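You operate a simulated robot arm through the tools that you are given. There is no shell and no other tool. Be economical: measure what you need, move in short steps, check, and stop when the job is done.

The job below is to be done with a simulated two-armed robot. You get a single attempt, and the scene is never put back.

Task
Steam the navy panel flat, then press it dry with the beech block.
Fine: iron on its rest, steam valve shut, block back, boiler off. Set down upright: grey steam iron. Where these are worked on the way, their far stop is far enough and under half their travel is too little: steam valve.

It is judged by the outcome, as a careful person would: the job done as asked, and still so three seconds after it is handed in. It fails if anything else is knocked over, pushed out of place, dropped, spilled or broken.

Robot
Two 7-joint arms with two-finger parallel grippers on one trunk, on a base that drives. Base frame: it is fixed to the floor where the robot stands at the start and does not move with it; the origin is under the middle of the robot, x ahead of it, y to its left, z up. Readings come in mm, degrees, newtons and seconds.
The left shoulder is at the start at [60, 144, 926], the right one opposite. Places, roughly: beech block [1000, 1250, 1000]; boiler switch [700, -400, 900]; iron rest [700, 200, 800]; steam valve [800, -200, 1100]; vacuum pedal [800, 700, 100]. Payload 1.57 kg a hand.
The TCP of each hand is the grasp point between the finger pads, 30 mm short of the fingertips. In the tool frame z runs along the fingers and y along their closing line. The gripper opens to 110 mm. The fingers are 24 mm wide and 12 mm thick; the gripper's body (48 by 112 mm) begins 78 mm behind the TCP.
Orientation is that of the tool frame in the base frame, as a unit quaternion [w, x, y, z]. With the fingers straight down and closing along the base's y, the tool's x points along the base's -x, its y along +y and its z along -z.

Tools
- The arms move only by the tool play_rows. It takes "left_moves", "right_moves" or both (then of equal length, played together; a hand with none holds still); each is a list of rows, each a list of 7 numbers: the shift along the base's x, y, z in mm, then the turn, a rotation vector about the base's x, y, z in degrees, then the opening, from 0 (shut) to 1 (fully open). In form: [[x, y, z, rx, ry, rz, grip], ...]. A call has 1 to 8 rows; each row is the pose to reach, as a shift and turn from the pose commanded when the call began. A row lasts 0.2 s, in which the tool goes at most 50 mm and 8.6 degrees; a call with a longer step from one row to the next is refused whole, and so is a gripper value outside its range. Where a pose cannot be reached the arm comes as near as it can. A force on the tool above 90 N (or 10 N above the force at the start of the call, whichever is more), or a blocked arm, ends the call early, and 0.2 s more pass. Each finger travels about 45 mm/s and halts on what it meets, pressing with about 36 N; the grip force reading is that of the motor and also rises with nothing between the fingers. The clock runs only during rows and for 0.2 s after the last one: add rows that repeat a pose to give the fingers time. The reply holds the time, the measured pose of the TCP, the force on the tool along the base axes, the opening and the grip force, in the units named above and with some noise, with the torque about the TCP (base axes, N m) and any sound that the robot's microphone picked up, and new pictures: "show" is both (left out), scene, wrist or none (wrist: the cameras of the hands that moved).
- Cameras (640 x 400 px; columns grow to the right, rows downward): "scene" is now at [59.4, 3.2, 1560.3]; the picture's right is [0.04, -1.00, 0.00], its down [-0.57, -0.02, -0.82] and it looks along [0.82, 0.03, -0.57] (base axes); focal length 282 px, centre (320, 200). "left" rides on the left gripper at [70, -16, -141] in its tool frame; the picture's right is [0.23, 0.97, 0.00], its down [-0.86, 0.20, -0.48] and it looks along [-0.47, 0.11, 0.88] (tool axes); focal length 222 px, centre (320, 200). "right" rides on the right gripper at [70, 16, -141] in its tool frame; the picture's right is [-0.23, 0.97, 0.00], its down [-0.85, -0.20, -0.48] and it looks along [-0.47, -0.11, 0.88] (tool axes); focal length 222 px, centre (320, 200). There is no depth. A picture from a camera that has moved, and an enlarged one, comes with that camera's place and axes in the base frame and with its lens.
- raise_lower(by): slides the trunk up (or, below 0, down) by that many mm; the arms and the scene camera ride with it, the base frame stays. It gives what a move gives, with no picture.
- roll_base(legs): drives the robot by 1 to 6 legs, each [ahead, left, turn to the left] in mm, mm and degrees, along the robot's own axes; the way and the turn of a leg run together, so that a leg with both is an arc; at most 1500 mm and 180 degrees a leg. The arms and the cameras ride along, it lands a little off, and it stops where it bumps. It gives what a move gives, and a new picture of the scene camera.
- head_to(pan, tilt): turns the head with the scene camera to pan (to the left, within 86 degrees either way) and tilt (down, from -29 to 69), counted from straight ahead of the robot. It gives what a move gives, and a new picture of the scene camera.
- enlarge(camera, box): a new picture of the part [left, top, right, bottom] of that camera's present view, enlarged. The clock stands still meanwhile.
- close_job(): hands the job in; it is judged then, once.

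Go step by step. Nothing tells you exact positions but the pictures and the camera data: compare them with the known pose of the tool, close in by small moves and look again before you grip or let go. The budget is 120 turns and 260 pictures, counting those below and the enlarged ones. Unless the task says otherwise, let go and move clear before handing in, and close with one line.

The tools are called after "Request:" as a command line: name --argument value ..., lists and objects as JSON in quotes. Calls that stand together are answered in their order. play_rows: Moves the arms, as the interface text tells. Its arguments: {"type":"object","properties":{"left_moves":{"type":"array","items":{"type":"array","items":{"type":"number"}}},"right_moves":{"type":"array","items":{"type":"array","items":{"type":"number"}}},"show":{"type":"string","enum":["both","scene","wrist","none"]}},"required":[]} The other tools are called the same way: raise_lower (by) slides the trunk up or down; roll_base (legs) drives the base; head_to (pan, tilt) turns the head that bears the scene camera; enlarge (camera, box) takes an enlarged picture of a part of a camera's view; close_job () hands the job in.

At the start:

```text
clock: 0.0
left_tcp_pos: [493.4, 434.2, 999.8]
left_ee_rot: [0.001, 0.0, 1.0, 0.001]
left_ft_force: [0.0, 0.0, -0.5]
left_moment: [0.01, -0.02, -0.01]
left_opening: 110.0
left_grip_force: 0.1
right_tcp_pos: [461.6, -9.8, 1000.4]
right_ee_rot: [0.0, 0.0, 1.0, 0.001]
right_ft_force: [0.5, -0.1, 0.1]
right_moment: [-0.01, -0.02, -0.01]
right_opening: 110.1
right_grip_force: 0.0
trunk travel left (down, up): [-525.0, 65.0]
robot x, y, heading: [1.5, 1.4, 0.4]
head pan, tilt: [2.1, 35.0]
```

scene: 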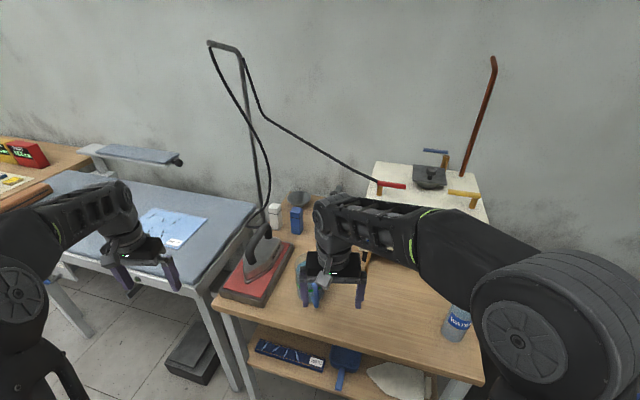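
right: 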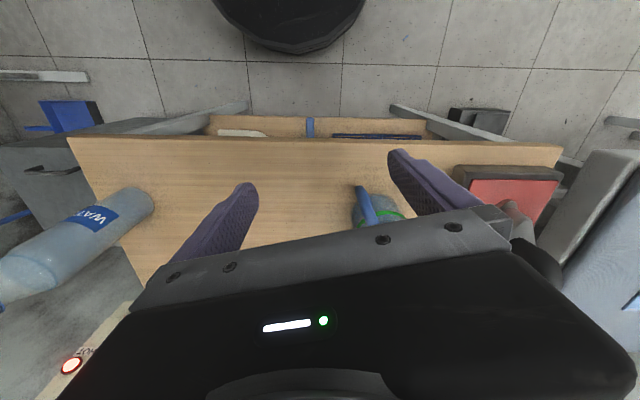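
left: 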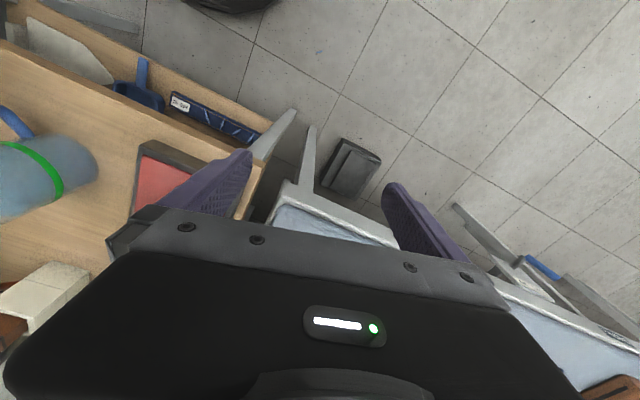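

I see the iron on a red rest, a pressing table to the left with a blue cloth, and the boiler behind on the right. I will look around first.

Request:
head_to --pan 45 --tilt 30

Request:
head_to --pan -30 --tilt 25

Request:
head_to --pan 10 --tilt 30

Request:
enlarge --camera "scene" --box '[350, 100, 590, 250]'

Request:
enlarge --camera "scene" --box '[100, 100, 400, 290]'

```text
clock: 1.1
left_tcp_pos: [494.4, 434.1, 999.7]
left_ee_rot: [0.0, 0.0, 1.0, 0.0]
left_ft_force: [0.0, -0.8, 0.1]
left_moment: [0.04, -0.01, 0.01]
left_opening: 110.0
left_grip_force: 0.1
right_tcp_pos: [460.6, -9.1, 999.6]
right_ee_rot: [0.0, 0.0, 1.0, 0.001]
right_ft_force: [-0.6, 0.4, 0.2]
right_moment: [-0.02, 0.01, 0.02]
right_opening: 109.9
right_grip_force: 0.0
trunk travel left (down, up): [-525.0, 65.0]
robot x, y, heading: [1.8, 0.6, -0.1]
head pan, tilt: [45.0, 30.0]
camera scene: at [35.4, 63.9, 1568.1], right [0.71, -0.71, 0.0], down [-0.35, -0.35, -0.87], along [0.61, 0.61, -0.5], focal length 282 px, centre (320, 200)
```

scene: 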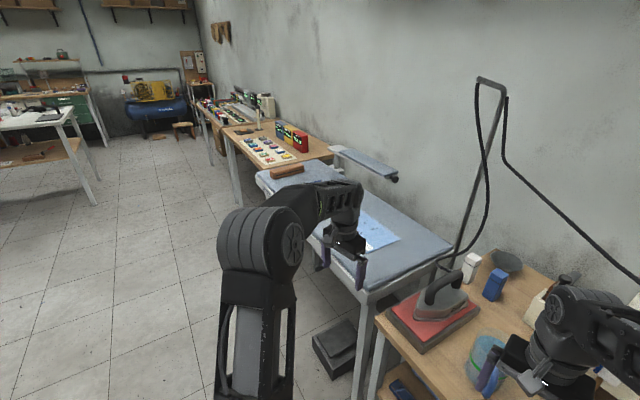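

```text
clock: 2.6
left_tcp_pos: [493.2, 434.7, 999.6]
left_ee_rot: [0.001, 0.0, 1.0, 0.0]
left_ft_force: [0.4, -0.2, -0.6]
left_moment: [-0.02, 0.04, -0.01]
left_opening: 110.1
left_grip_force: 0.1
right_tcp_pos: [462.4, -8.6, 999.3]
right_ee_rot: [-0.001, 0.0, 1.0, 0.0]
right_ft_force: [0.0, 0.8, 0.7]
right_moment: [-0.01, 0.01, -0.01]
right_opening: 109.7
right_grip_force: 0.0
trunk travel left (down, up): [-525.0, 65.0]
robot x, y, heading: [-1.5, -1.6, -0.4]
head pan, tilt: [-30.0, 25.0]
camera scene: at [51.2, -46.0, 1576.1], right [-0.5, -0.87, 0.0], down [-0.37, 0.21, -0.91], along [0.79, -0.45, -0.42], focal length 282 px, centre (320, 200)
```

scene: 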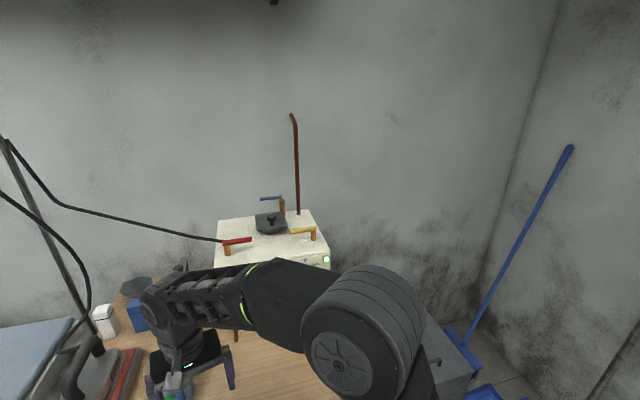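

```text
clock: 3.6
left_tcp_pos: [492.9, 433.9, 1000.0]
left_ee_rot: [0.0, 0.0, 1.0, 0.0]
left_ft_force: [-0.1, -0.5, -0.7]
left_moment: [-0.02, -0.03, -0.02]
left_opening: 109.9
left_grip_force: 0.1
right_tcp_pos: [460.1, -9.7, 999.1]
right_ee_rot: [0.0, 0.0, 1.0, 0.001]
right_ft_force: [0.1, 0.0, -0.2]
right_moment: [0.03, -0.02, 0.0]
right_opening: 110.1
right_grip_force: 0.1
trunk travel left (down, up): [-525.0, 65.0]
robot x, y, heading: [-0.4, -1.9, -0.2]
head pan, tilt: [10.0, 30.0]
camera scene: at [60.4, 15.6, 1568.2], right [0.17, -0.98, 0.0], down [-0.49, -0.09, -0.87], along [0.85, 0.15, -0.5], focal length 282 px, centre (320, 200)
```

scene: 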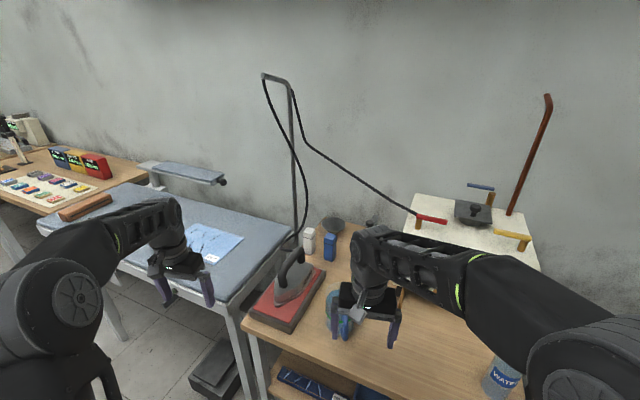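

```text
2.67 times, centred on (470, 175) of scene
camera zoom: at [60.4, 15.6, 1568.2], right [0.17, -0.98, 0.0], down [-0.49, -0.09, -0.87], along [0.85, 0.15, -0.5], focal length 751 px, centre (-80, 267)
```

zoom: 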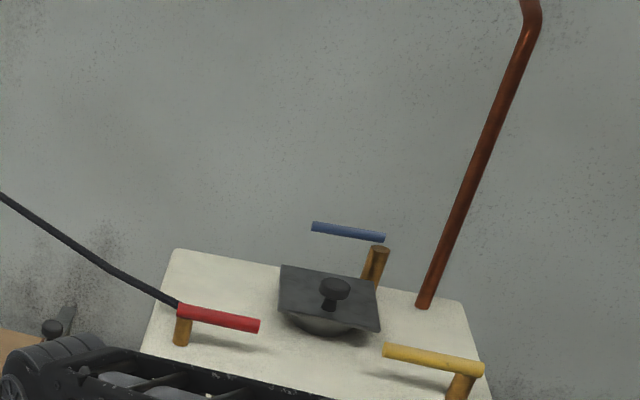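

```text
2.11 times, centred on (250, 195) of scene
camera zoom: at [60.4, 15.6, 1568.2], right [0.17, -0.98, 0.0], down [-0.49, -0.09, -0.87], along [0.85, 0.15, -0.5], focal length 593 px, centre (467, 210)
```

zoom: 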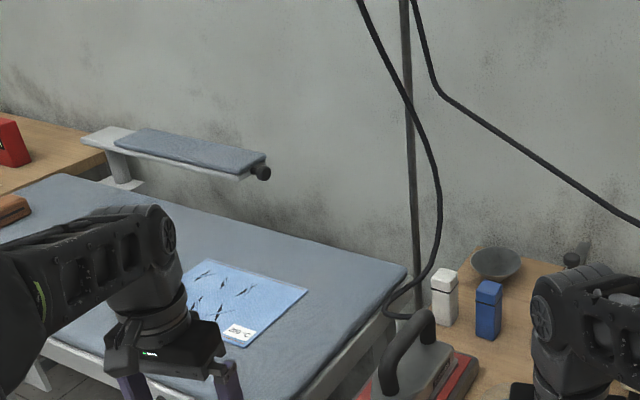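

The hose runs to a red-handled valve on the boiler, and the panel lies on the padded table. I'll back off and shift right to see the boiler front without the arm in the way.

Request:
roll_base --legs '[[-300, 0, 0], [0, -350, 0]]'

Request:
enlarge --camera "scene" --box '[260, 80, 500, 230]'

Request:
head_to --pan -5 --tilt 35

```text
clock: 7.5
left_tcp_pos: [190.0, 89.4, 1000.3]
left_ee_rot: [0.0, 0.003, 1.0, 0.0]
left_ft_force: [-0.2, -0.2, 0.3]
left_moment: [0.02, 0.01, 0.02]
left_opening: 110.0
left_grip_force: 0.0
right_tcp_pos: [155.0, -355.4, 1000.0]
right_ee_rot: [0.0, 0.003, 1.0, 0.0]
right_ft_force: [-0.4, -0.2, 0.6]
right_moment: [0.02, 0.01, 0.01]
right_opening: 110.1
right_grip_force: 0.1
trunk travel left (down, up): [-525.0, 65.0]
robot x, y, heading: [-305.3, -337.6, -0.2]
head pan, tilt: [10.0, 30.0]
camera scene: at [-245.3, -326.5, 1568.2], right [0.17, -0.99, 0.0], down [-0.49, -0.08, -0.87], along [0.85, 0.14, -0.5], focal length 282 px, centre (320, 200)
```

scene: 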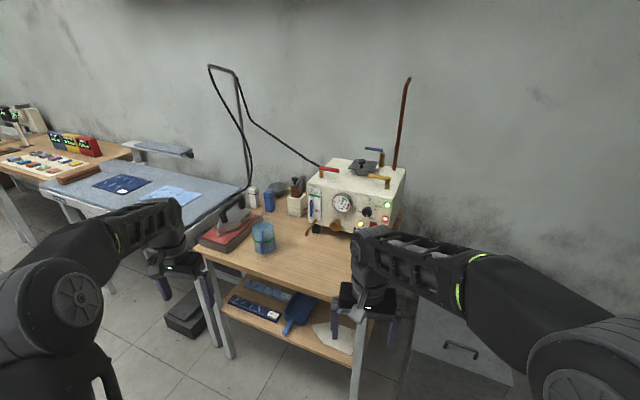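

```text
2.67 times, centred on (380, 155) of scene
camera zoom: at [-245.3, -326.5, 1568.2], right [0.17, -0.99, 0.0], down [-0.49, -0.08, -0.87], along [0.85, 0.14, -0.5], focal length 751 px, centre (160, 320)
```

zoom: 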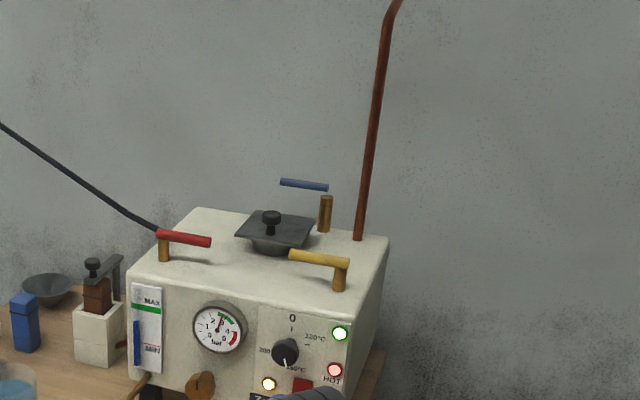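

```text
clock: 8.3
left_tcp_pos: [190.3, 89.5, 999.8]
left_ee_rot: [0.001, 0.003, 1.0, 0.0]
left_ft_force: [0.0, 0.3, -0.2]
left_moment: [0.01, 0.02, 0.0]
left_opening: 109.9
left_grip_force: 0.1
right_tcp_pos: [155.2, -354.0, 1000.3]
right_ee_rot: [-0.001, 0.004, 1.0, 0.0]
right_ft_force: [-0.2, 0.7, -0.3]
right_moment: [0.01, 0.0, 0.01]
right_opening: 110.1
right_grip_force: 0.0
trunk travel left (down, up): [-525.0, 65.0]
robot x, y, heading: [-306.9, -342.5, -0.3]
head pan, tilt: [-5.0, 35.0]
camera scene: at [-246.7, -348.8, 1560.4], right [-0.09, -1.0, 0.0], down [-0.57, 0.05, -0.82], along [0.82, -0.08, -0.57], focal length 282 px, centre (320, 200)
```

scene: 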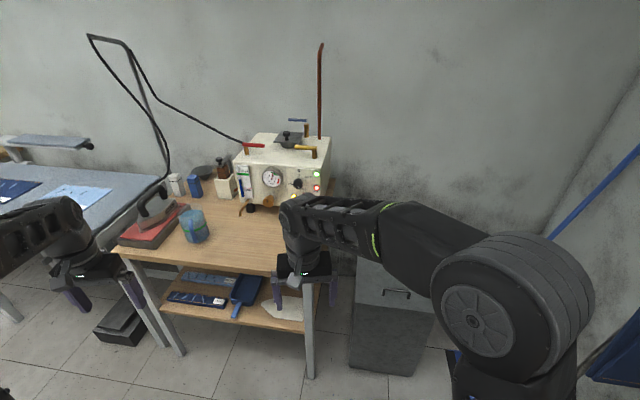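

The navy panel lies left of the light-blue one; both have labels, and the boiler has a dial. I'll enlarge the boiler panel and the cloths.

Request:
enlarge --camera "scene" --box '[220, 130, 348, 210]'

Request:
head_to --pan 25 --tilt 30

Request:
enlarge --camera "scene" --box '[110, 130, 350, 280]'

```text
5.00 times, centred on (284, 170) of scene
camera zoom: at [-246.7, -348.8, 1560.4], right [-0.09, -1.0, 0.0], down [-0.57, 0.05, -0.82], along [0.82, -0.08, -0.57], focal length 1409 px, centre (500, 350)
```

zoom: 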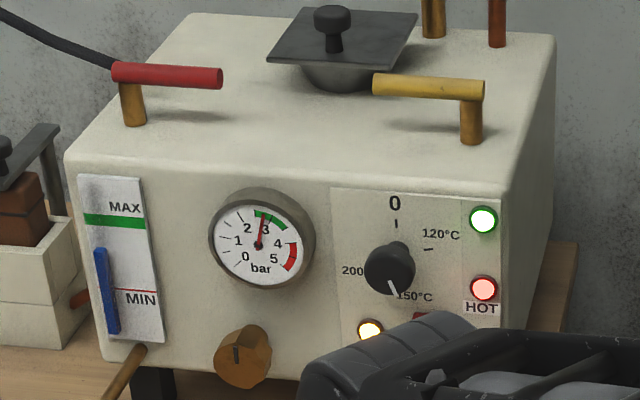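

```text
clock: 9.3
left_tcp_pos: [191.3, 89.8, 999.6]
left_ee_rot: [0.001, 0.003, 1.0, 0.0]
left_ft_force: [-0.6, 0.3, -0.2]
left_moment: [-0.05, -0.01, 0.0]
left_opening: 110.1
left_grip_force: 0.2
right_tcp_pos: [155.6, -353.9, 998.8]
right_ee_rot: [0.0, 0.004, 1.0, 0.0]
right_ft_force: [0.5, -0.4, -0.3]
right_moment: [-0.03, 0.0, 0.0]
right_opening: 110.1
right_grip_force: 0.1
trunk travel left (down, up): [-525.0, 65.0]
robot x, y, heading: [-308.1, -344.0, -0.3]
head pan, tilt: [25.0, 30.0]
camera scene: at [-252.1, -302.9, 1568.1], right [0.41, -0.91, 0.0], down [-0.46, -0.21, -0.87], along [0.79, 0.36, -0.5], focal length 282 px, centre (320, 200)
```

scene: 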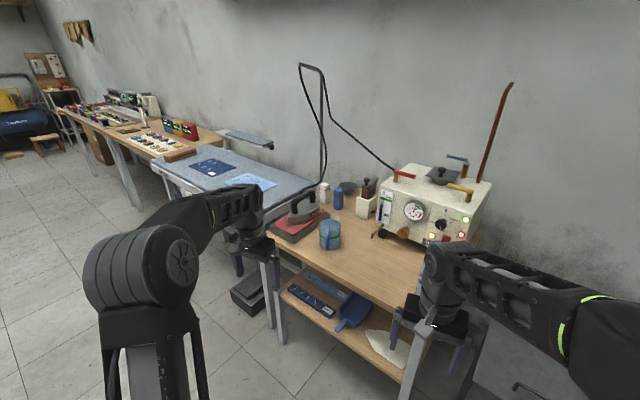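

```text
2.67 times, centred on (230, 205) of scene
camera zoom: at [-252.1, -302.9, 1568.1], right [0.41, -0.91, 0.0], down [-0.46, -0.21, -0.87], along [0.79, 0.36, -0.5], focal length 751 px, centre (560, 187)
```

zoom: 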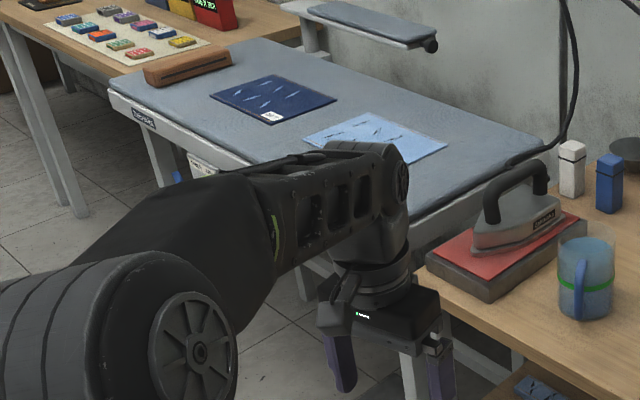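

The boiler is on (about 3 bar, dial near 150 °C). Next I drive in front of the navy panel to read its label and the surroundings.

Request:
roll_base --legs '[[0, 1250, 0], [500, 0, 0], [0, 0, -12]]'

Request:
head_to --pan 0 --tilt 35

Request:
enlarge --camera "scene" --box '[200, 120, 440, 270]'

```text
clock: 19.0
left_tcp_pos: [780.3, 1247.7, 999.4]
left_ee_rot: [0.0, 0.108, 0.994, -0.001]
left_ft_force: [0.2, -0.5, 0.0]
left_moment: [-0.01, -0.02, -0.01]
left_opening: 110.0
left_grip_force: 0.0
right_tcp_pos: [655.1, 820.9, 1000.1]
right_ee_rot: [-0.001, 0.107, 0.994, 0.002]
right_ft_force: [0.1, -1.4, -0.1]
right_moment: [0.01, 0.0, 0.01]
right_opening: 110.1
right_grip_force: 0.2
trunk travel left (down, up): [-525.0, 65.0]
robot x, y, heading: [208.4, 928.0, -12.4]
head pan, tilt: [25.0, 30.0]
camera scene: at [266.5, 955.0, 1568.2], right [0.22, -0.98, 0.0], down [-0.49, -0.11, -0.87], along [0.84, 0.19, -0.5], focal length 282 px, centre (320, 200)
```

scene: 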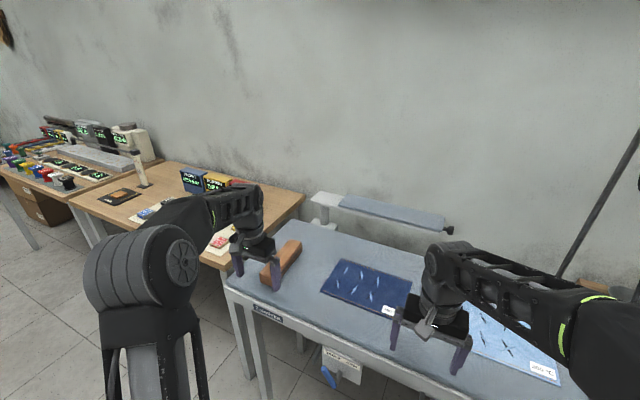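

```text
clock: 19.9
left_tcp_pos: [780.8, 1247.6, 1000.2]
left_ee_rot: [0.0, 0.107, 0.994, -0.001]
left_ft_force: [0.0, -0.8, 0.1]
left_moment: [-0.01, 0.0, -0.06]
left_opening: 110.0
left_grip_force: 0.0
right_tcp_pos: [653.7, 821.6, 999.7]
right_ee_rot: [0.0, 0.108, 0.994, 0.0]
right_ft_force: [-0.1, -0.1, -1.0]
right_moment: [0.0, 0.01, 0.0]
right_opening: 109.8
right_grip_force: 0.2
trunk travel left (down, up): [-525.0, 65.0]
robot x, y, heading: [207.8, 928.4, -12.3]
head pan, tilt: [0.0, 35.0]
camera scene: at [264.2, 916.9, 1560.4], right [-0.21, -0.98, 0.0], down [-0.56, 0.12, -0.82], along [0.8, -0.17, -0.57], focal length 282 px, centre (320, 200)
```

scene: 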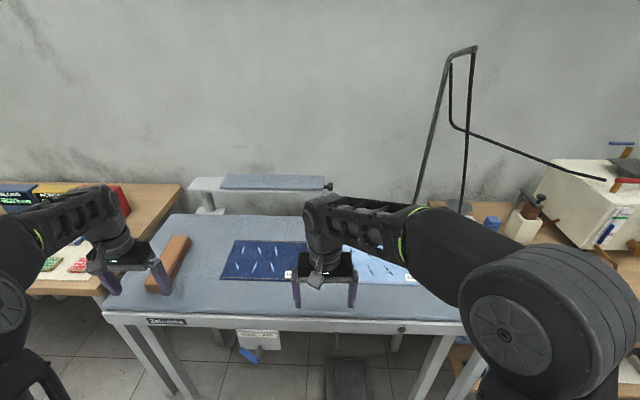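

```text
2.67 times, centred on (320, 195) of scene
camera zoom: at [264.2, 916.9, 1560.4], right [-0.21, -0.98, 0.0], down [-0.56, 0.12, -0.82], along [0.8, -0.17, -0.57], focal length 751 px, centre (320, 213)
```

zoom: 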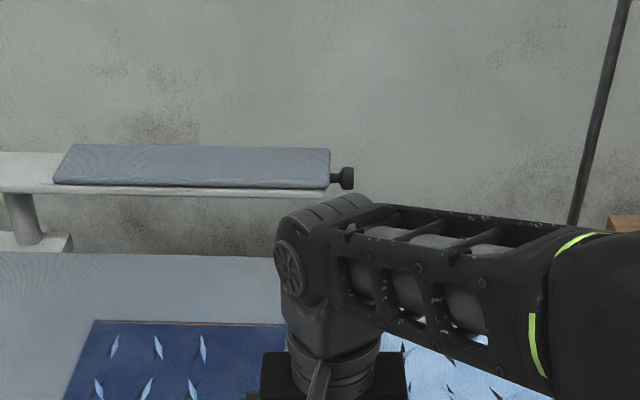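

The table is square to me now. I'll read the labels and the plate below the table edge.

Request:
enlarge --camera "scene" --box '[216, 230, 312, 290]'

Request:
enlarge --camera "scene" --box '[216, 310, 312, 370]'

Request:
enlarge --camera "scene" --box '[300, 260, 460, 360]'

Request:
enlarge --camera "right" --box '[0, 0, 640, 400]'

Request:
enlarge --camera "left" --box '[0, 0, 640, 400]'

```text
6.67 times, centred on (264, 260) of scene
camera zoom: at [264.2, 916.9, 1560.4], right [-0.21, -0.98, 0.0], down [-0.56, 0.12, -0.82], along [0.8, -0.17, -0.57], focal length 1879 px, centre (693, -200)
```

zoom: 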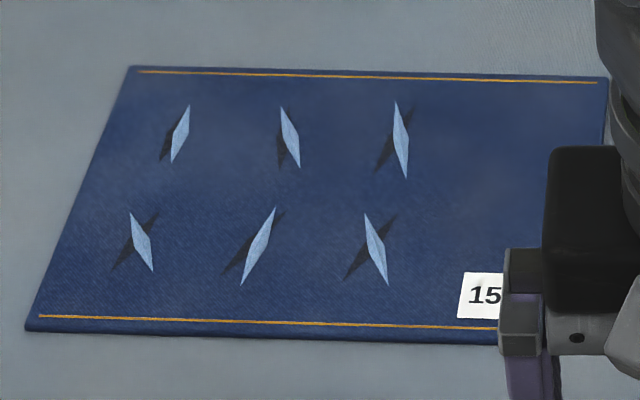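

```text
6.67 times, centred on (264, 340) of scene
camera zoom: at [264.2, 916.9, 1560.4], right [-0.21, -0.98, 0.0], down [-0.56, 0.12, -0.82], along [0.8, -0.17, -0.57], focal length 1879 px, centre (693, -733)
```

zoom: 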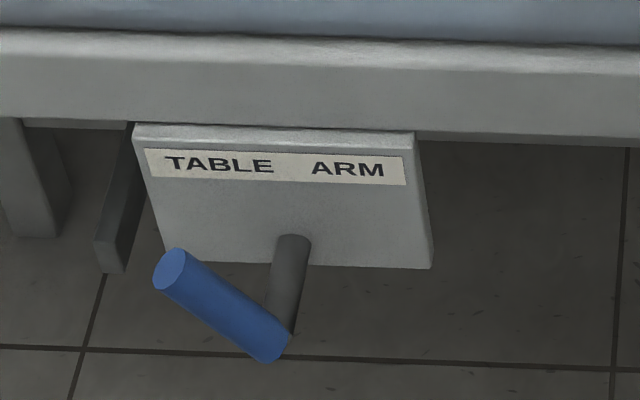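

```text
4.00 times, centred on (380, 310) of scene
camera zoom: at [264.2, 916.9, 1560.4], right [-0.21, -0.98, 0.0], down [-0.56, 0.12, -0.82], along [0.8, -0.17, -0.57], focal length 1127 px, centre (80, -240)
```

zoom: 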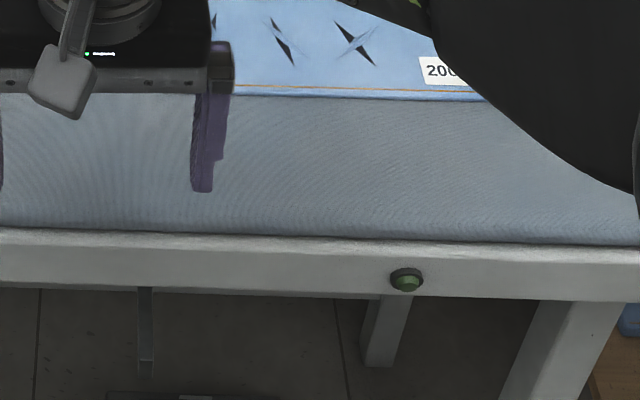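

```text
1.00 times, centred on (320, 200) of right
camera zoom: at [588.8, 852.3, 1141.3], right [0.43, 0.9, 0.0], down [0.79, -0.38, 0.48], along [0.43, -0.2, -0.88], focal length 222 px, centre (320, 200)
```

zoom: 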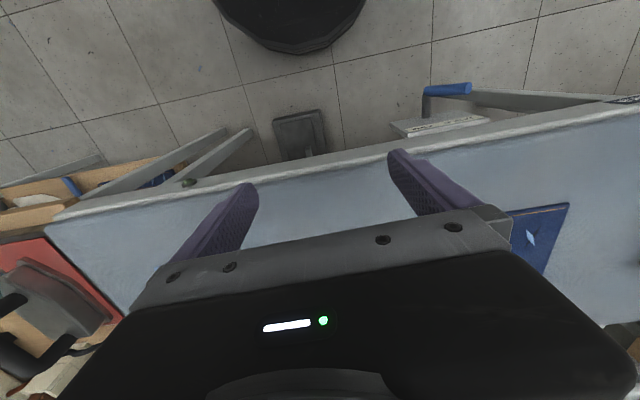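

```text
1.00 times, centred on (320, 200) of left
camera zoom: at [709.4, 1248.5, 1142.3], right [-0.01, 1.0, 0.0], down [0.88, 0.01, 0.48], along [0.48, 0.01, -0.88], focal length 222 px, centre (320, 200)
```

zoom: 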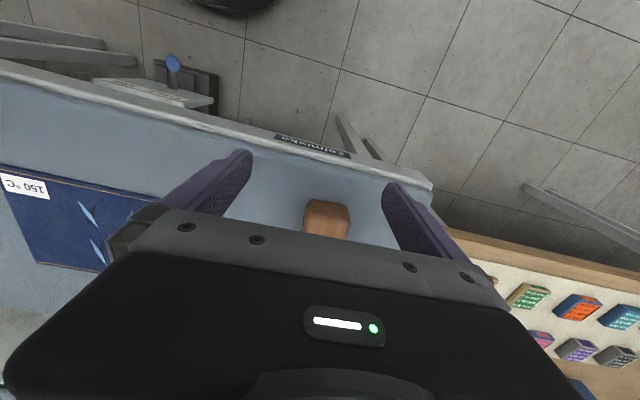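

Navy's label says 150 °C, matching the dial, and the vacuum selector is already on TABLE. Next I raise the right hand, close it, and drive round to the boiler valve, keeping clear of the water bottle near (500,-335).

Request:
play_rows --right_moves '[[0, 0, 50, 0, 0, 0, 0.5], [0, 0, 100, 0, 0, 0, 0], [0, 0, 150, 0, 0, 0, 0], [0, 0, 200, 0, 0, 0, 0], [0, 0, 220, 0, 0, 0, 0]]' --show "none"

Request:
roll_base --legs '[[-250, 0, 0], [0, -1020, 0], [300, 0, 0]]'

Request:
head_to --pan -5 --tilt 35

```text
clock: 21.1
left_tcp_pos: [780.8, 1248.2, 998.7]
left_ee_rot: [0.0, 0.108, 0.994, 0.0]
left_ft_force: [0.7, 0.4, -0.2]
left_moment: [-0.03, 0.02, 0.02]
left_opening: 109.8
left_grip_force: 0.0
right_tcp_pos: [652.5, 818.9, 1103.1]
right_ee_rot: [-0.001, 0.108, 0.994, 0.001]
right_ft_force: [-0.6, 0.1, -0.6]
right_moment: [0.04, 0.01, -0.02]
right_opening: 5.7
right_grip_force: 0.2
right hand out of reach, approached as far as the arm can: row 3, 4, 5
trunk travel left (down, up): [-525.0, 65.0]
robot x, y, heading: [206.9, 928.8, -12.3]
head pan, tilt: [0.0, 35.0]
```

```text
clock: 29.3
left_tcp_pos: [612.9, 252.9, 999.0]
left_ee_rot: [-0.001, 0.116, 0.993, 0.0]
left_ft_force: [0.0, -0.3, 0.5]
left_moment: [0.03, 0.02, -0.01]
left_opening: 109.9
left_grip_force: 0.0
right_tcp_pos: [476.0, -172.4, 1102.7]
right_ee_rot: [0.0, 0.116, 0.993, 0.0]
right_ft_force: [-0.1, -0.6, -0.4]
right_moment: [0.02, 0.02, 0.0]
right_opening: 0.0
right_grip_force: 21.3
trunk travel left (down, up): [-525.0, 65.0]
robot x, y, heading: [33.7, -50.5, -13.5]
head pan, tilt: [0.0, 35.0]
camera scene: at [90.9, -67.8, 1560.3], right [-0.23, -0.97, 0.0], down [-0.56, 0.13, -0.82], along [0.8, -0.19, -0.57], focal length 282 px, centre (320, 200)
```

scene: 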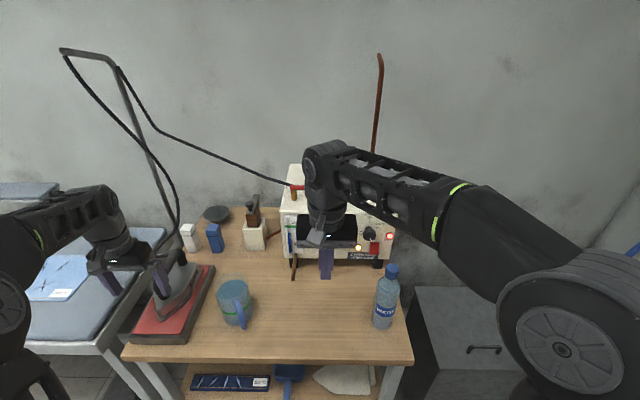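

```text
clock: 30.0
left_tcp_pos: [612.1, 254.5, 998.6]
left_ee_rot: [0.001, 0.117, 0.993, 0.001]
left_ft_force: [-0.5, 0.1, 0.0]
left_moment: [-0.01, -0.01, -0.01]
left_opening: 110.0
left_grip_force: 0.0
right_tcp_pos: [474.9, -171.6, 1103.4]
right_ee_rot: [0.0, 0.116, 0.993, 0.0]
right_ft_force: [0.4, -0.3, 0.3]
right_moment: [-0.01, 0.01, 0.02]
right_opening: 0.0
right_grip_force: 21.1
trunk travel left (down, up): [-525.0, 65.0]
robot x, y, heading: [29.6, -51.7, -13.3]
head pan, tilt: [-5.0, 35.0]
camera scene: at [87.5, -74.8, 1560.4], right [-0.32, -0.95, 0.0], down [-0.54, 0.18, -0.82], along [0.78, -0.26, -0.57], focal length 282 px, centre (320, 200)
```

scene: 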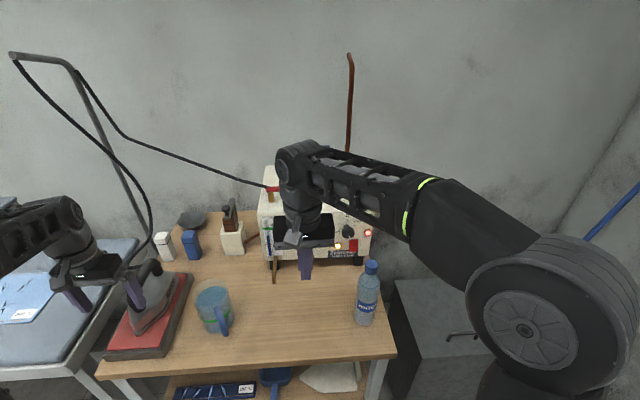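

Red lever pivot ≈(813,-155,1100), tip ≈(795,-230). I raise the trunk, pull the left hand clear of the iron, then turn the right hand 90° so its fingers straddle the lever.

Request:
raise_lower --by 65

Request:
play_rows --left_moves '[[-40, 10, 20, 0, 0, 0, 1], [-80, 20, 40, 0, 0, 0, 1], [-120, 30, 50, 0, 0, 0, 1], [-150, 38, 50, 0, 0, 0, 1], [-150, 38, 50, 0, 0, 0, 1], [-150, 38, 50, 0, 0, 0, 1]]' --right_moves '[[0, 0, 0, 0, 0, 8, 0], [0, 0, 0, 0, 0, 16, 0], [0, 0, 0, 0, 0, 24, 0], [0, 0, 0, 0, 0, 32, 0], [0, 0, 0, 0, 0, 40, 0], [0, 0, 0, 0, 0, 48, 0]]' --show "none"

Request:
play_rows --right_moves '[[0, 0, 0, 0, 0, 8, 0], [0, 0, 0, 0, 0, 16, 0], [0, 0, 0, 0, 0, 24, 0], [0, 0, 0, 0, 0, 32, 0], [0, 0, 0, 0, 0, 40, 0], [0, 0, 40, 0, 0, 42, 0.4], [0, 0, 80, 0, 0, 42, 0.4]]' --show "both"

```text
clock: 31.0
left_tcp_pos: [612.8, 254.3, 1064.3]
left_ee_rot: [0.0, 0.116, 0.993, 0.0]
left_ft_force: [-0.5, 0.5, -0.1]
left_moment: [-0.01, -0.03, 0.0]
left_opening: 110.1
left_grip_force: 0.0
right_tcp_pos: [474.0, -172.2, 1167.8]
right_ee_rot: [0.0, 0.117, 0.993, 0.0]
right_ft_force: [0.4, 0.6, 0.5]
right_moment: [-0.01, 0.01, 0.0]
right_opening: 0.0
right_grip_force: 21.3
trunk travel left (down, up): [-590.0, 0.0]
robot x, y, heading: [31.7, -54.7, -13.6]
head pan, tilt: [-5.0, 35.0]
```

```text
clock: 32.4
left_tcp_pos: [460.9, 291.3, 1113.8]
left_ee_rot: [0.0, 0.116, 0.993, 0.0]
left_ft_force: [0.6, -0.4, 0.2]
left_moment: [-0.01, 0.0, 0.01]
left_opening: 110.0
left_grip_force: 0.2
right_tcp_pos: [476.5, -172.8, 1168.4]
right_ee_rot: [0.001, -0.298, 0.955, 0.001]
right_ft_force: [-0.4, 0.4, 0.4]
right_moment: [0.0, 0.02, 0.03]
right_opening: 0.2
right_grip_force: 21.1
trunk travel left (down, up): [-590.0, 0.0]
robot x, y, heading: [32.8, -56.0, -13.5]
head pan, tilt: [-5.0, 35.0]
```

```text
clock: 34.0
left_tcp_pos: [462.2, 291.2, 1114.1]
left_ee_rot: [0.0, 0.116, 0.993, 0.0]
left_ft_force: [0.0, 0.7, 0.2]
left_moment: [0.01, -0.01, 0.0]
left_opening: 109.9
left_grip_force: 0.0
right_tcp_pos: [475.2, -171.7, 1167.1]
right_ee_rot: [-0.001, -0.606, 0.796, 0.001]
right_ft_force: [0.1, -0.3, -1.0]
right_moment: [0.02, 0.0, 0.01]
right_opening: 44.3
right_grip_force: 0.1
right hand out of reach, approached as far as the arm can: row 6, 7
trunk travel left (down, up): [-590.0, 0.0]
robot x, y, heading: [30.7, -58.4, -13.3]
head pan, tilt: [-5.0, 35.0]
camera scene: at [87.6, -74.9, 1625.4], right [-0.32, -0.95, 0.0], down [-0.54, 0.18, -0.82], along [0.78, -0.26, -0.57], focal length 282 px, centre (320, 200)
camera right: at [440.3, -235.0, 1308.8], right [-0.88, 0.48, 0.0], down [0.42, 0.77, 0.48], along [0.23, 0.42, -0.88], focal length 222 px, centre (320, 200)
```

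scene: 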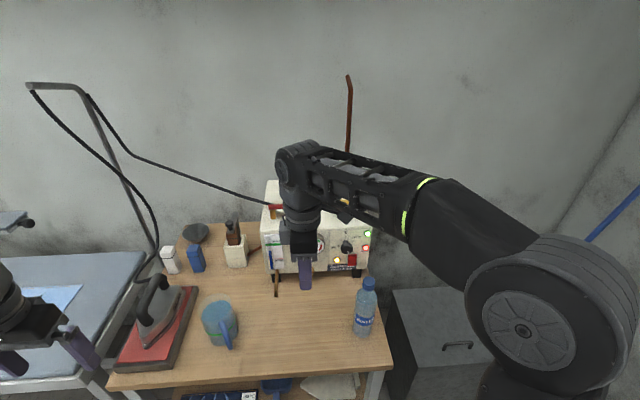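
right: 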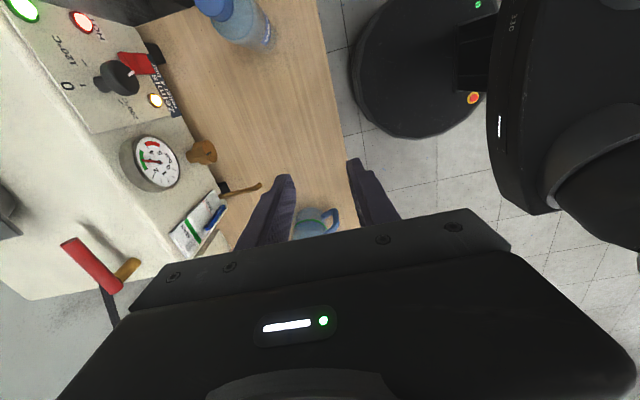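

The wrist view puts the lever from (810,-152) to (793,-227) at z≈1100. I drive ahead about 105 mm and move the open hand above the lever.

Request:
roll_base --legs '[[105, 0, 0]]'

Request:
play_rows --right_moves '[[40, 0, 0, 0, 0, 0, 0.4], [80, -5, 0, 0, 0, 0, 0.4], [120, -5, 0, 0, 0, 0, 0.4], [150, -8, 0, 0, 0, 0, 0.4]]' --show "both"

```text
clock: 35.2
left_tcp_pos: [563.9, 265.8, 1113.0]
left_ee_rot: [0.0, 0.116, 0.993, 0.001]
left_ft_force: [-0.1, -0.1, -0.1]
left_moment: [0.0, 0.02, 0.0]
left_opening: 110.0
left_grip_force: 0.1
right_tcp_pos: [578.2, -196.9, 1166.9]
right_ee_rot: [0.0, -0.606, 0.795, 0.001]
right_ft_force: [0.4, 0.4, 0.1]
right_moment: [0.02, 0.0, 0.03]
right_opening: 44.0
right_grip_force: 0.0
trunk travel left (down, up): [-590.0, 0.0]
robot x, y, heading: [136.5, -78.3, -13.3]
head pan, tilt: [-5.0, 35.0]
camera scene: at [191.0, -99.6, 1625.3], right [-0.32, -0.95, 0.0], down [-0.55, 0.18, -0.82], along [0.78, -0.26, -0.57], focal length 282 px, centre (320, 200)
```

scene: 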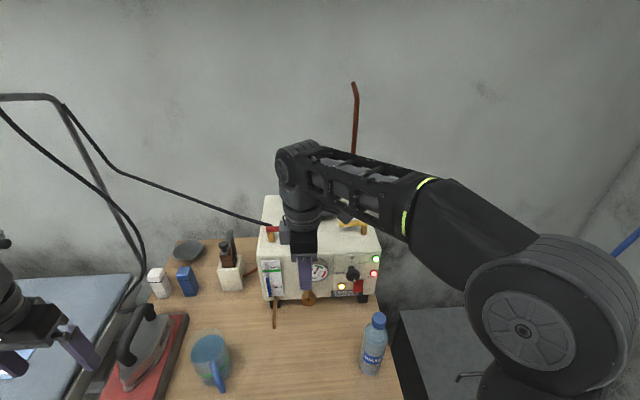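

```text
clock: 36.2
left_tcp_pos: [563.8, 267.7, 1113.5]
left_ee_rot: [-0.001, 0.117, 0.993, -0.001]
left_ft_force: [1.0, 0.0, -0.2]
left_moment: [0.0, -0.01, -0.01]
left_opening: 110.2
left_grip_force: 0.0
right_tcp_pos: [602.9, -204.3, 1176.4]
right_ee_rot: [0.013, -0.603, 0.798, -0.004]
right_ft_force: [0.3, 1.1, -0.2]
right_moment: [-0.01, 0.03, 0.01]
right_opening: 43.7
right_grip_force: 0.1
right hand out of reach, approached as far as the arm can: row 1, 2, 3, 4
trunk travel left (down, up): [-590.0, 0.0]
robot x, y, heading: [132.6, -75.6, -13.5]
head pan, tilt: [-5.0, 35.0]
camera scene: at [189.8, -98.0, 1625.3], right [-0.32, -0.95, 0.0], down [-0.54, 0.18, -0.82], along [0.78, -0.26, -0.57], focal length 282 px, centre (320, 200)
camera right: at [563.5, -267.2, 1315.6], right [-0.87, 0.49, -0.02], down [0.41, 0.76, 0.5], along [0.25, 0.43, -0.87], focal length 222 px, centre (320, 200)
```

scene: 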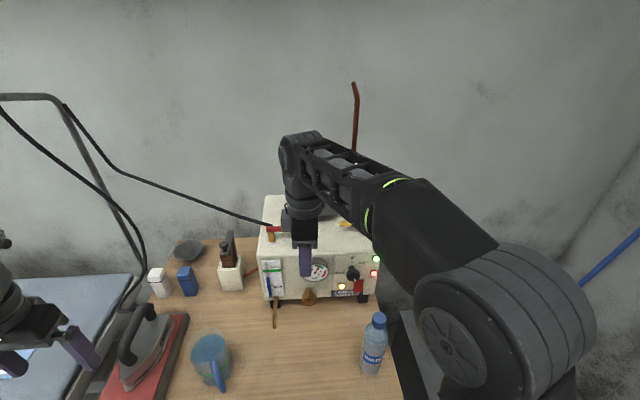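
right: 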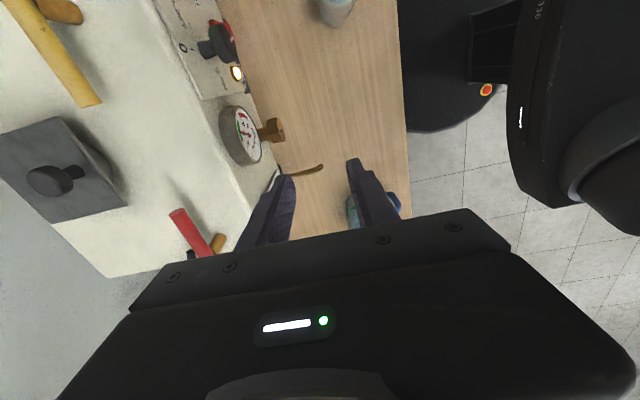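

The arm cannot reach with the fingers straight down at this height, so I tilt the hand 30° forward and see where it lands.

Request:
play_rows --right_moves '[[0, 0, 0, -1.7, -7.3, 0, 0.35], [0, 0, 0, -3.5, -14.6, 0, 0.35], [0, 0, 0, -5.2, -21.9, 0, 0.35], [0, 0, 0, -7, -29.2, 0, 0.35], [0, 0, 0, -7, -29.2, 0, 0.35]]' --show "wrist"

```text
clock: 37.4
left_tcp_pos: [563.9, 267.4, 1113.8]
left_ee_rot: [0.0, 0.117, 0.993, 0.0]
left_ft_force: [0.4, 0.5, 0.6]
left_moment: [0.0, 0.02, -0.02]
left_opening: 110.0
left_grip_force: 0.0
right_tcp_pos: [603.9, -205.7, 1176.4]
right_ee_rot: [0.164, -0.586, 0.768, -0.2]
right_ft_force: [0.2, 0.9, -0.8]
right_moment: [-0.01, -0.03, -0.01]
right_opening: 38.4
right_grip_force: 0.1
trunk travel left (down, up): [-590.0, 0.0]
robot x, y, heading: [132.4, -74.4, -13.4]
head pan, tilt: [-5.0, 35.0]
camera right: at [502.0, -252.2, 1289.6], right [-0.75, 0.45, -0.48], down [0.16, 0.83, 0.53], along [0.64, 0.32, -0.7], focal length 222 px, centre (320, 200)
```

right: 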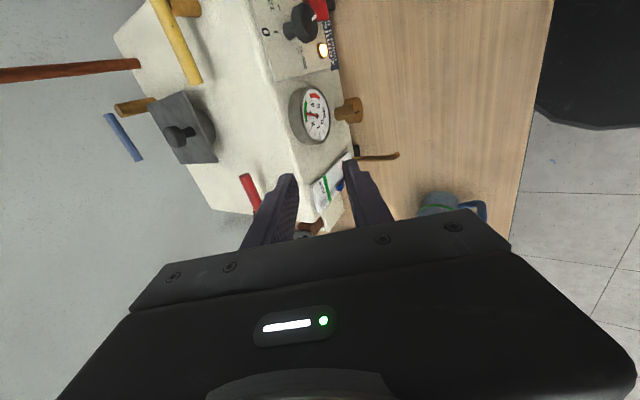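

The tilted pose is reachable. I move to a standoff about 60 mm from the lever along the fingers.

Request:
play_rows --right_moves '[[45, 0, 0, 0, 0, 0, 0.32], [90, 2, 0, 0, 0, 0, 0.32], [130, 4, -10, 0, 0, 0, 0.32], [160, 5, -20, 0, 0, 0, 0.32], [160, 5, -20, 0, 0, 0, 0.32]]' --show "both"

Request:
enlarge --camera "right" --box '[160, 50, 480, 250]'

```text
clock: 38.6
left_tcp_pos: [562.3, 266.0, 1114.4]
left_ee_rot: [-0.001, 0.117, 0.993, 0.0]
left_ft_force: [0.3, -1.1, -0.1]
left_moment: [-0.04, -0.01, 0.02]
left_opening: 109.9
left_grip_force: 0.1
right_tcp_pos: [764.9, -199.3, 1155.5]
right_ee_rot: [0.165, -0.586, 0.768, -0.2]
right_ft_force: [-0.6, -0.2, 0.6]
right_moment: [-0.02, 0.02, 0.02]
right_opening: 35.2
right_grip_force: 0.1
trunk travel left (down, up): [-590.0, 0.0]
robot x, y, heading: [136.9, -81.1, -13.3]
head pan, tilt: [-5.0, 35.0]
camera scene: at [188.6, -99.1, 1625.4], right [-0.32, -0.95, 0.0], down [-0.54, 0.18, -0.82], along [0.78, -0.26, -0.57], focal length 282 px, centre (320, 200)
camera right: at [663.2, -246.3, 1268.3], right [-0.75, 0.45, -0.48], down [0.16, 0.83, 0.53], along [0.64, 0.32, -0.7], focal length 222 px, centre (320, 200)
```

scene: 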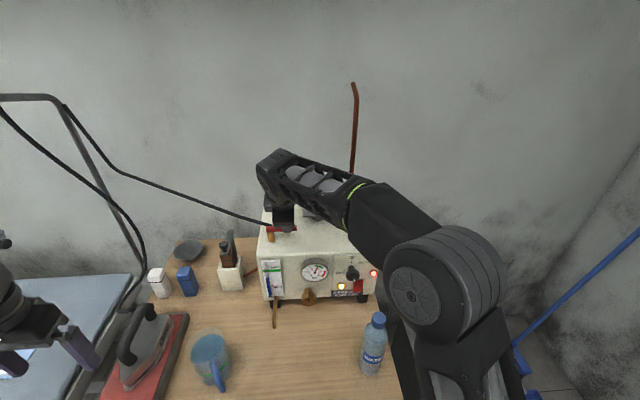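
right: 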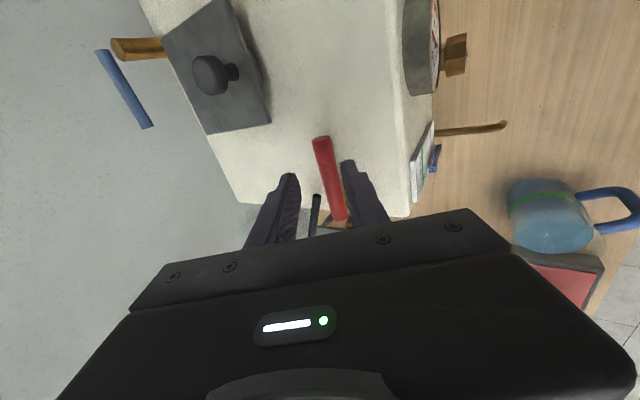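

```text
2.00 times, centred on (320, 150) of right
camera zoom: at [663.2, -246.3, 1268.3], right [-0.75, 0.45, -0.48], down [0.16, 0.83, 0.53], along [0.64, 0.32, -0.7], focal length 444 px, centre (320, 300)
```

zoom: 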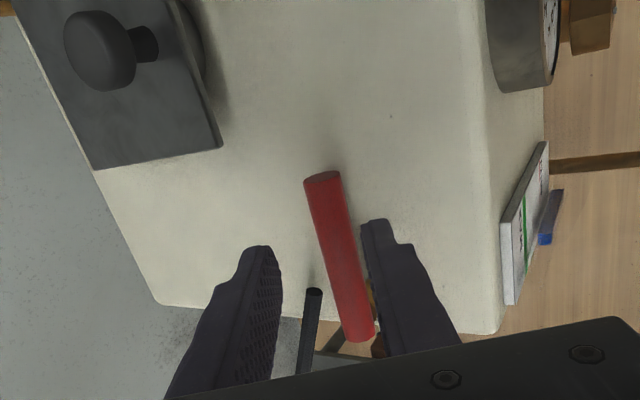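

The lever lies about 8 mm nearer than the finger centreline. I correct, advance along the fingers and look.

Request:
play_rows --right_moves '[[-8, 0, 0, 0, 0, 0, 0.32], [0, -2, -14, 0, 0, 0, 0.32], [8, -4, -28, 0, 0, 0, 0.32], [16, -6, -42, 0, 0, 0, 0.32], [16, -6, -42, 0, 0, 0, 0.32]]' --show "wrist"

Request:
enlarge --camera "right" --box '[160, 50, 480, 250]'

```text
clock: 39.8
left_tcp_pos: [562.6, 266.6, 1115.1]
left_ee_rot: [0.0, 0.117, 0.993, 0.0]
left_ft_force: [-0.7, 0.9, 0.5]
left_moment: [0.0, 0.01, 0.0]
left_opening: 110.0
left_grip_force: 0.0
right_tcp_pos: [780.4, -207.9, 1113.6]
right_ee_rot: [0.164, -0.586, 0.768, -0.2]
right_ft_force: [0.4, 0.4, -0.1]
right_moment: [0.0, 0.02, -0.03]
right_opening: 35.1
right_grip_force: 0.1
trunk travel left (down, up): [-590.0, 0.0]
robot x, y, heading: [131.4, -76.4, -13.0]
head pan, tilt: [-5.0, 35.0]
camera right: at [678.5, -253.8, 1226.5], right [-0.75, 0.45, -0.48], down [0.16, 0.83, 0.53], along [0.64, 0.32, -0.7], focal length 222 px, centre (320, 200)
```

right: 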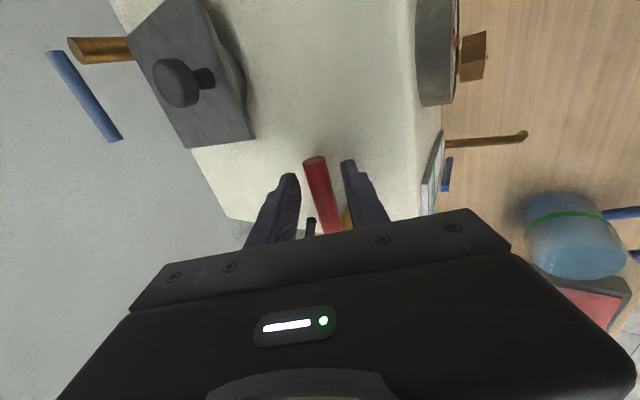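

```text
2.00 times, centred on (320, 150) of right
camera zoom: at [678.5, -253.8, 1226.5], right [-0.75, 0.45, -0.48], down [0.16, 0.83, 0.53], along [0.64, 0.32, -0.7], focal length 444 px, centre (320, 300)
```

zoom: 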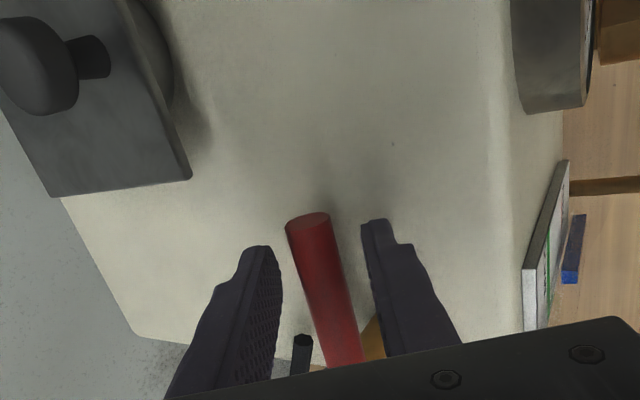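

The lever is between the fingers. I close on it and try a small turn toward the front, watching force and sound.

Request:
play_rows --right_moves '[[0, 0, 0, 0, 0, 0, 0.1], [0, 0, 0, 0, 0, 0, 0.1], [-4, 1, 0, 0, 0, -4, 0.1], [-8, 3, 0, 0, 0, -8, 0.1], [-12, 5, 0, 0, 0, -12, 0.1], [-16, 8, 0, 0, 0, -16, 0.1], [-19, 11, 0, 0, 0, -20, 0.1]]' --show "wrist"

```text
clock: 41.4
left_tcp_pos: [564.3, 266.8, 1114.2]
left_ee_rot: [0.0, 0.117, 0.993, 0.0]
left_ft_force: [0.2, -0.4, 0.0]
left_moment: [-0.04, -0.02, 0.01]
left_opening: 110.2
left_grip_force: 0.0
right_tcp_pos: [762.6, -197.5, 1113.4]
right_ee_rot: [0.125, -0.442, 0.859, -0.225]
right_ft_force: [-0.6, -0.4, -8.8]
right_moment: [-0.69, 0.51, -0.04]
right_opening: 16.6
right_grip_force: 32.4
trunk travel left (down, up): [-590.0, 0.0]
robot x, y, heading: [134.0, -79.6, -13.6]
head pan, tilt: [-5.0, 35.0]
camera right: at [651.8, -206.2, 1226.2], right [-0.55, 0.68, -0.48], down [0.44, 0.73, 0.53], along [0.71, 0.08, -0.7], focal length 222 px, centre (320, 200)
```

right: 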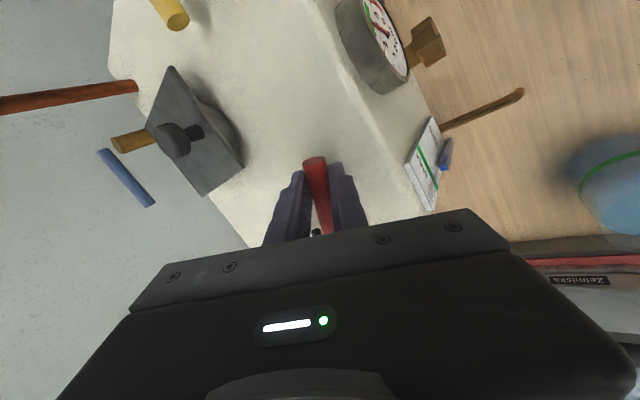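

It turns freely that way. I continue along the arc toward the far stop.

Request:
play_rows --right_moves '[[-6.5, 6, 0, 0, 0, -8, 0.1], [-12, 13, 0, 0, 0, -16, 0.1], [-16.5, 20.4, 0, 0, 0, -24, 0.1], [-20, 28.5, 0, 0, 0, -32, 0.1], [-22.2, 37, 0, 0, 0, -40, 0.1], [-23.3, 45.7, 0, 0, 0, -48, 0.1], [-23.2, 54.5, 0, 0, 0, -56, 0.1], [-21.8, 63.2, 0, 0, 0, -64, 0.1]]' --show "both"

```text
clock: 43.2
left_tcp_pos: [561.5, 267.7, 1115.1]
left_ee_rot: [0.0, 0.116, 0.993, 0.0]
left_ft_force: [0.3, -0.3, -0.1]
left_moment: [0.04, 0.0, 0.0]
left_opening: 109.9
left_grip_force: 0.1
right_tcp_pos: [729.1, -178.8, 1113.3]
right_ee_rot: [0.049, -0.194, 0.947, -0.253]
right_ft_force: [1.1, 6.6, -0.3]
right_moment: [0.13, -0.14, 0.28]
right_opening: 17.0
right_grip_force: 10.3
right hand out of reach, approached as far as the arm can: row 4, 5, 6, 7, 8
trunk travel left (down, up): [-590.0, 0.0]
robot x, y, heading: [133.3, -80.5, -13.2]
head pan, tilt: [-5.0, 35.0]
camera scene: at [188.2, -99.1, 1625.5], right [-0.32, -0.95, 0.0], down [-0.54, 0.18, -0.82], along [0.78, -0.26, -0.57], focal length 282 px, centre (320, 200)
camera right: at [631.2, -128.7, 1229.4], right [-0.12, 0.87, -0.48], down [0.76, 0.4, 0.51], along [0.63, -0.31, -0.71], focal length 222 px, centre (320, 200)
```

scene: 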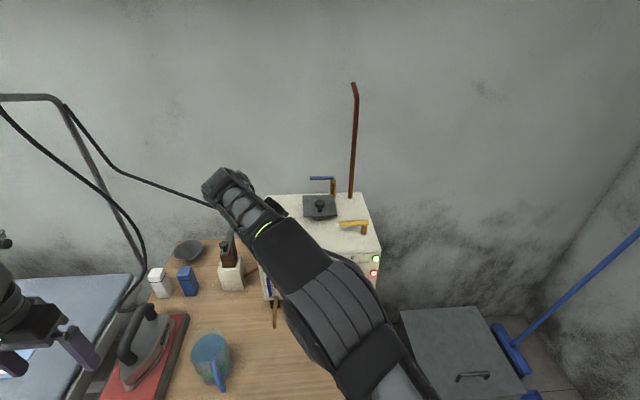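
right: 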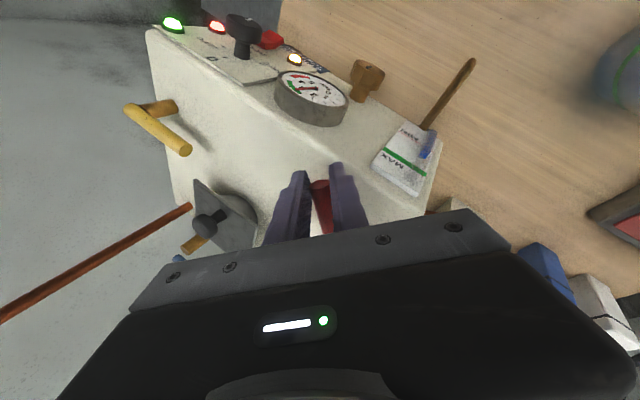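

The wrist hit a limit with the lever turned about 50°. I loosen the fingers and push it on sideways without turning the wrist.

Request:
play_rows --right_moves '[[0, 0, 0, 0, 0, 0, 0.25], [0, 10, 0, 0, 0, 0, 0.25], [0, 20, 0, 0, 0, 0, 0.25], [2, 30, 0, 0, 0, 0, 0.25], [4, 40, 0, 0, 0, 0, 0.25], [6, 50, 0, 0, 0, 0, 0.25], [8, 60, 0, 0, 0, 0, 0.25]]' --show "wrist"

```text
clock: 44.8
left_tcp_pos: [562.1, 270.7, 1113.8]
left_ee_rot: [0.0, 0.116, 0.993, -0.001]
left_ft_force: [-0.6, 1.0, -0.5]
left_moment: [-0.04, -0.02, 0.01]
left_opening: 110.0
left_grip_force: 0.2
right_tcp_pos: [715.9, -142.0, 1122.0]
right_ee_rot: [0.059, -0.207, 0.94, -0.263]
right_ft_force: [0.2, 0.7, 0.6]
right_moment: [-0.03, -0.06, -0.01]
right_opening: 27.4
right_grip_force: 0.1
right hand out of reach, approached as far as the arm can: row 3, 4, 5, 6, 7
trunk travel left (down, up): [-590.0, 0.0]
robot x, y, heading: [132.4, -75.3, -13.3]
head pan, tilt: [-5.0, 35.0]
camera right: at [615.1, -91.1, 1234.8], right [-0.14, 0.85, -0.51], down [0.74, 0.43, 0.51], along [0.65, -0.3, -0.69], focal length 222 px, centre (320, 200)
```

right: 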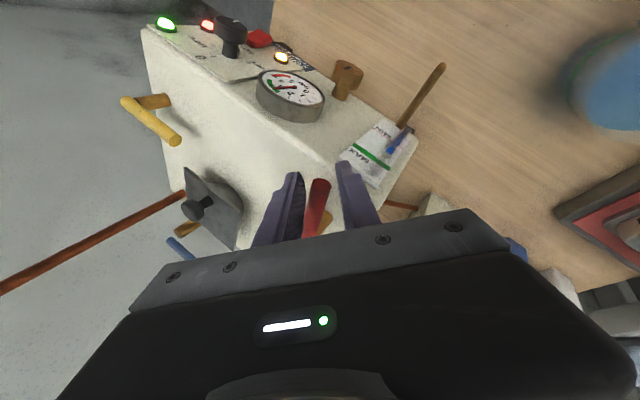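

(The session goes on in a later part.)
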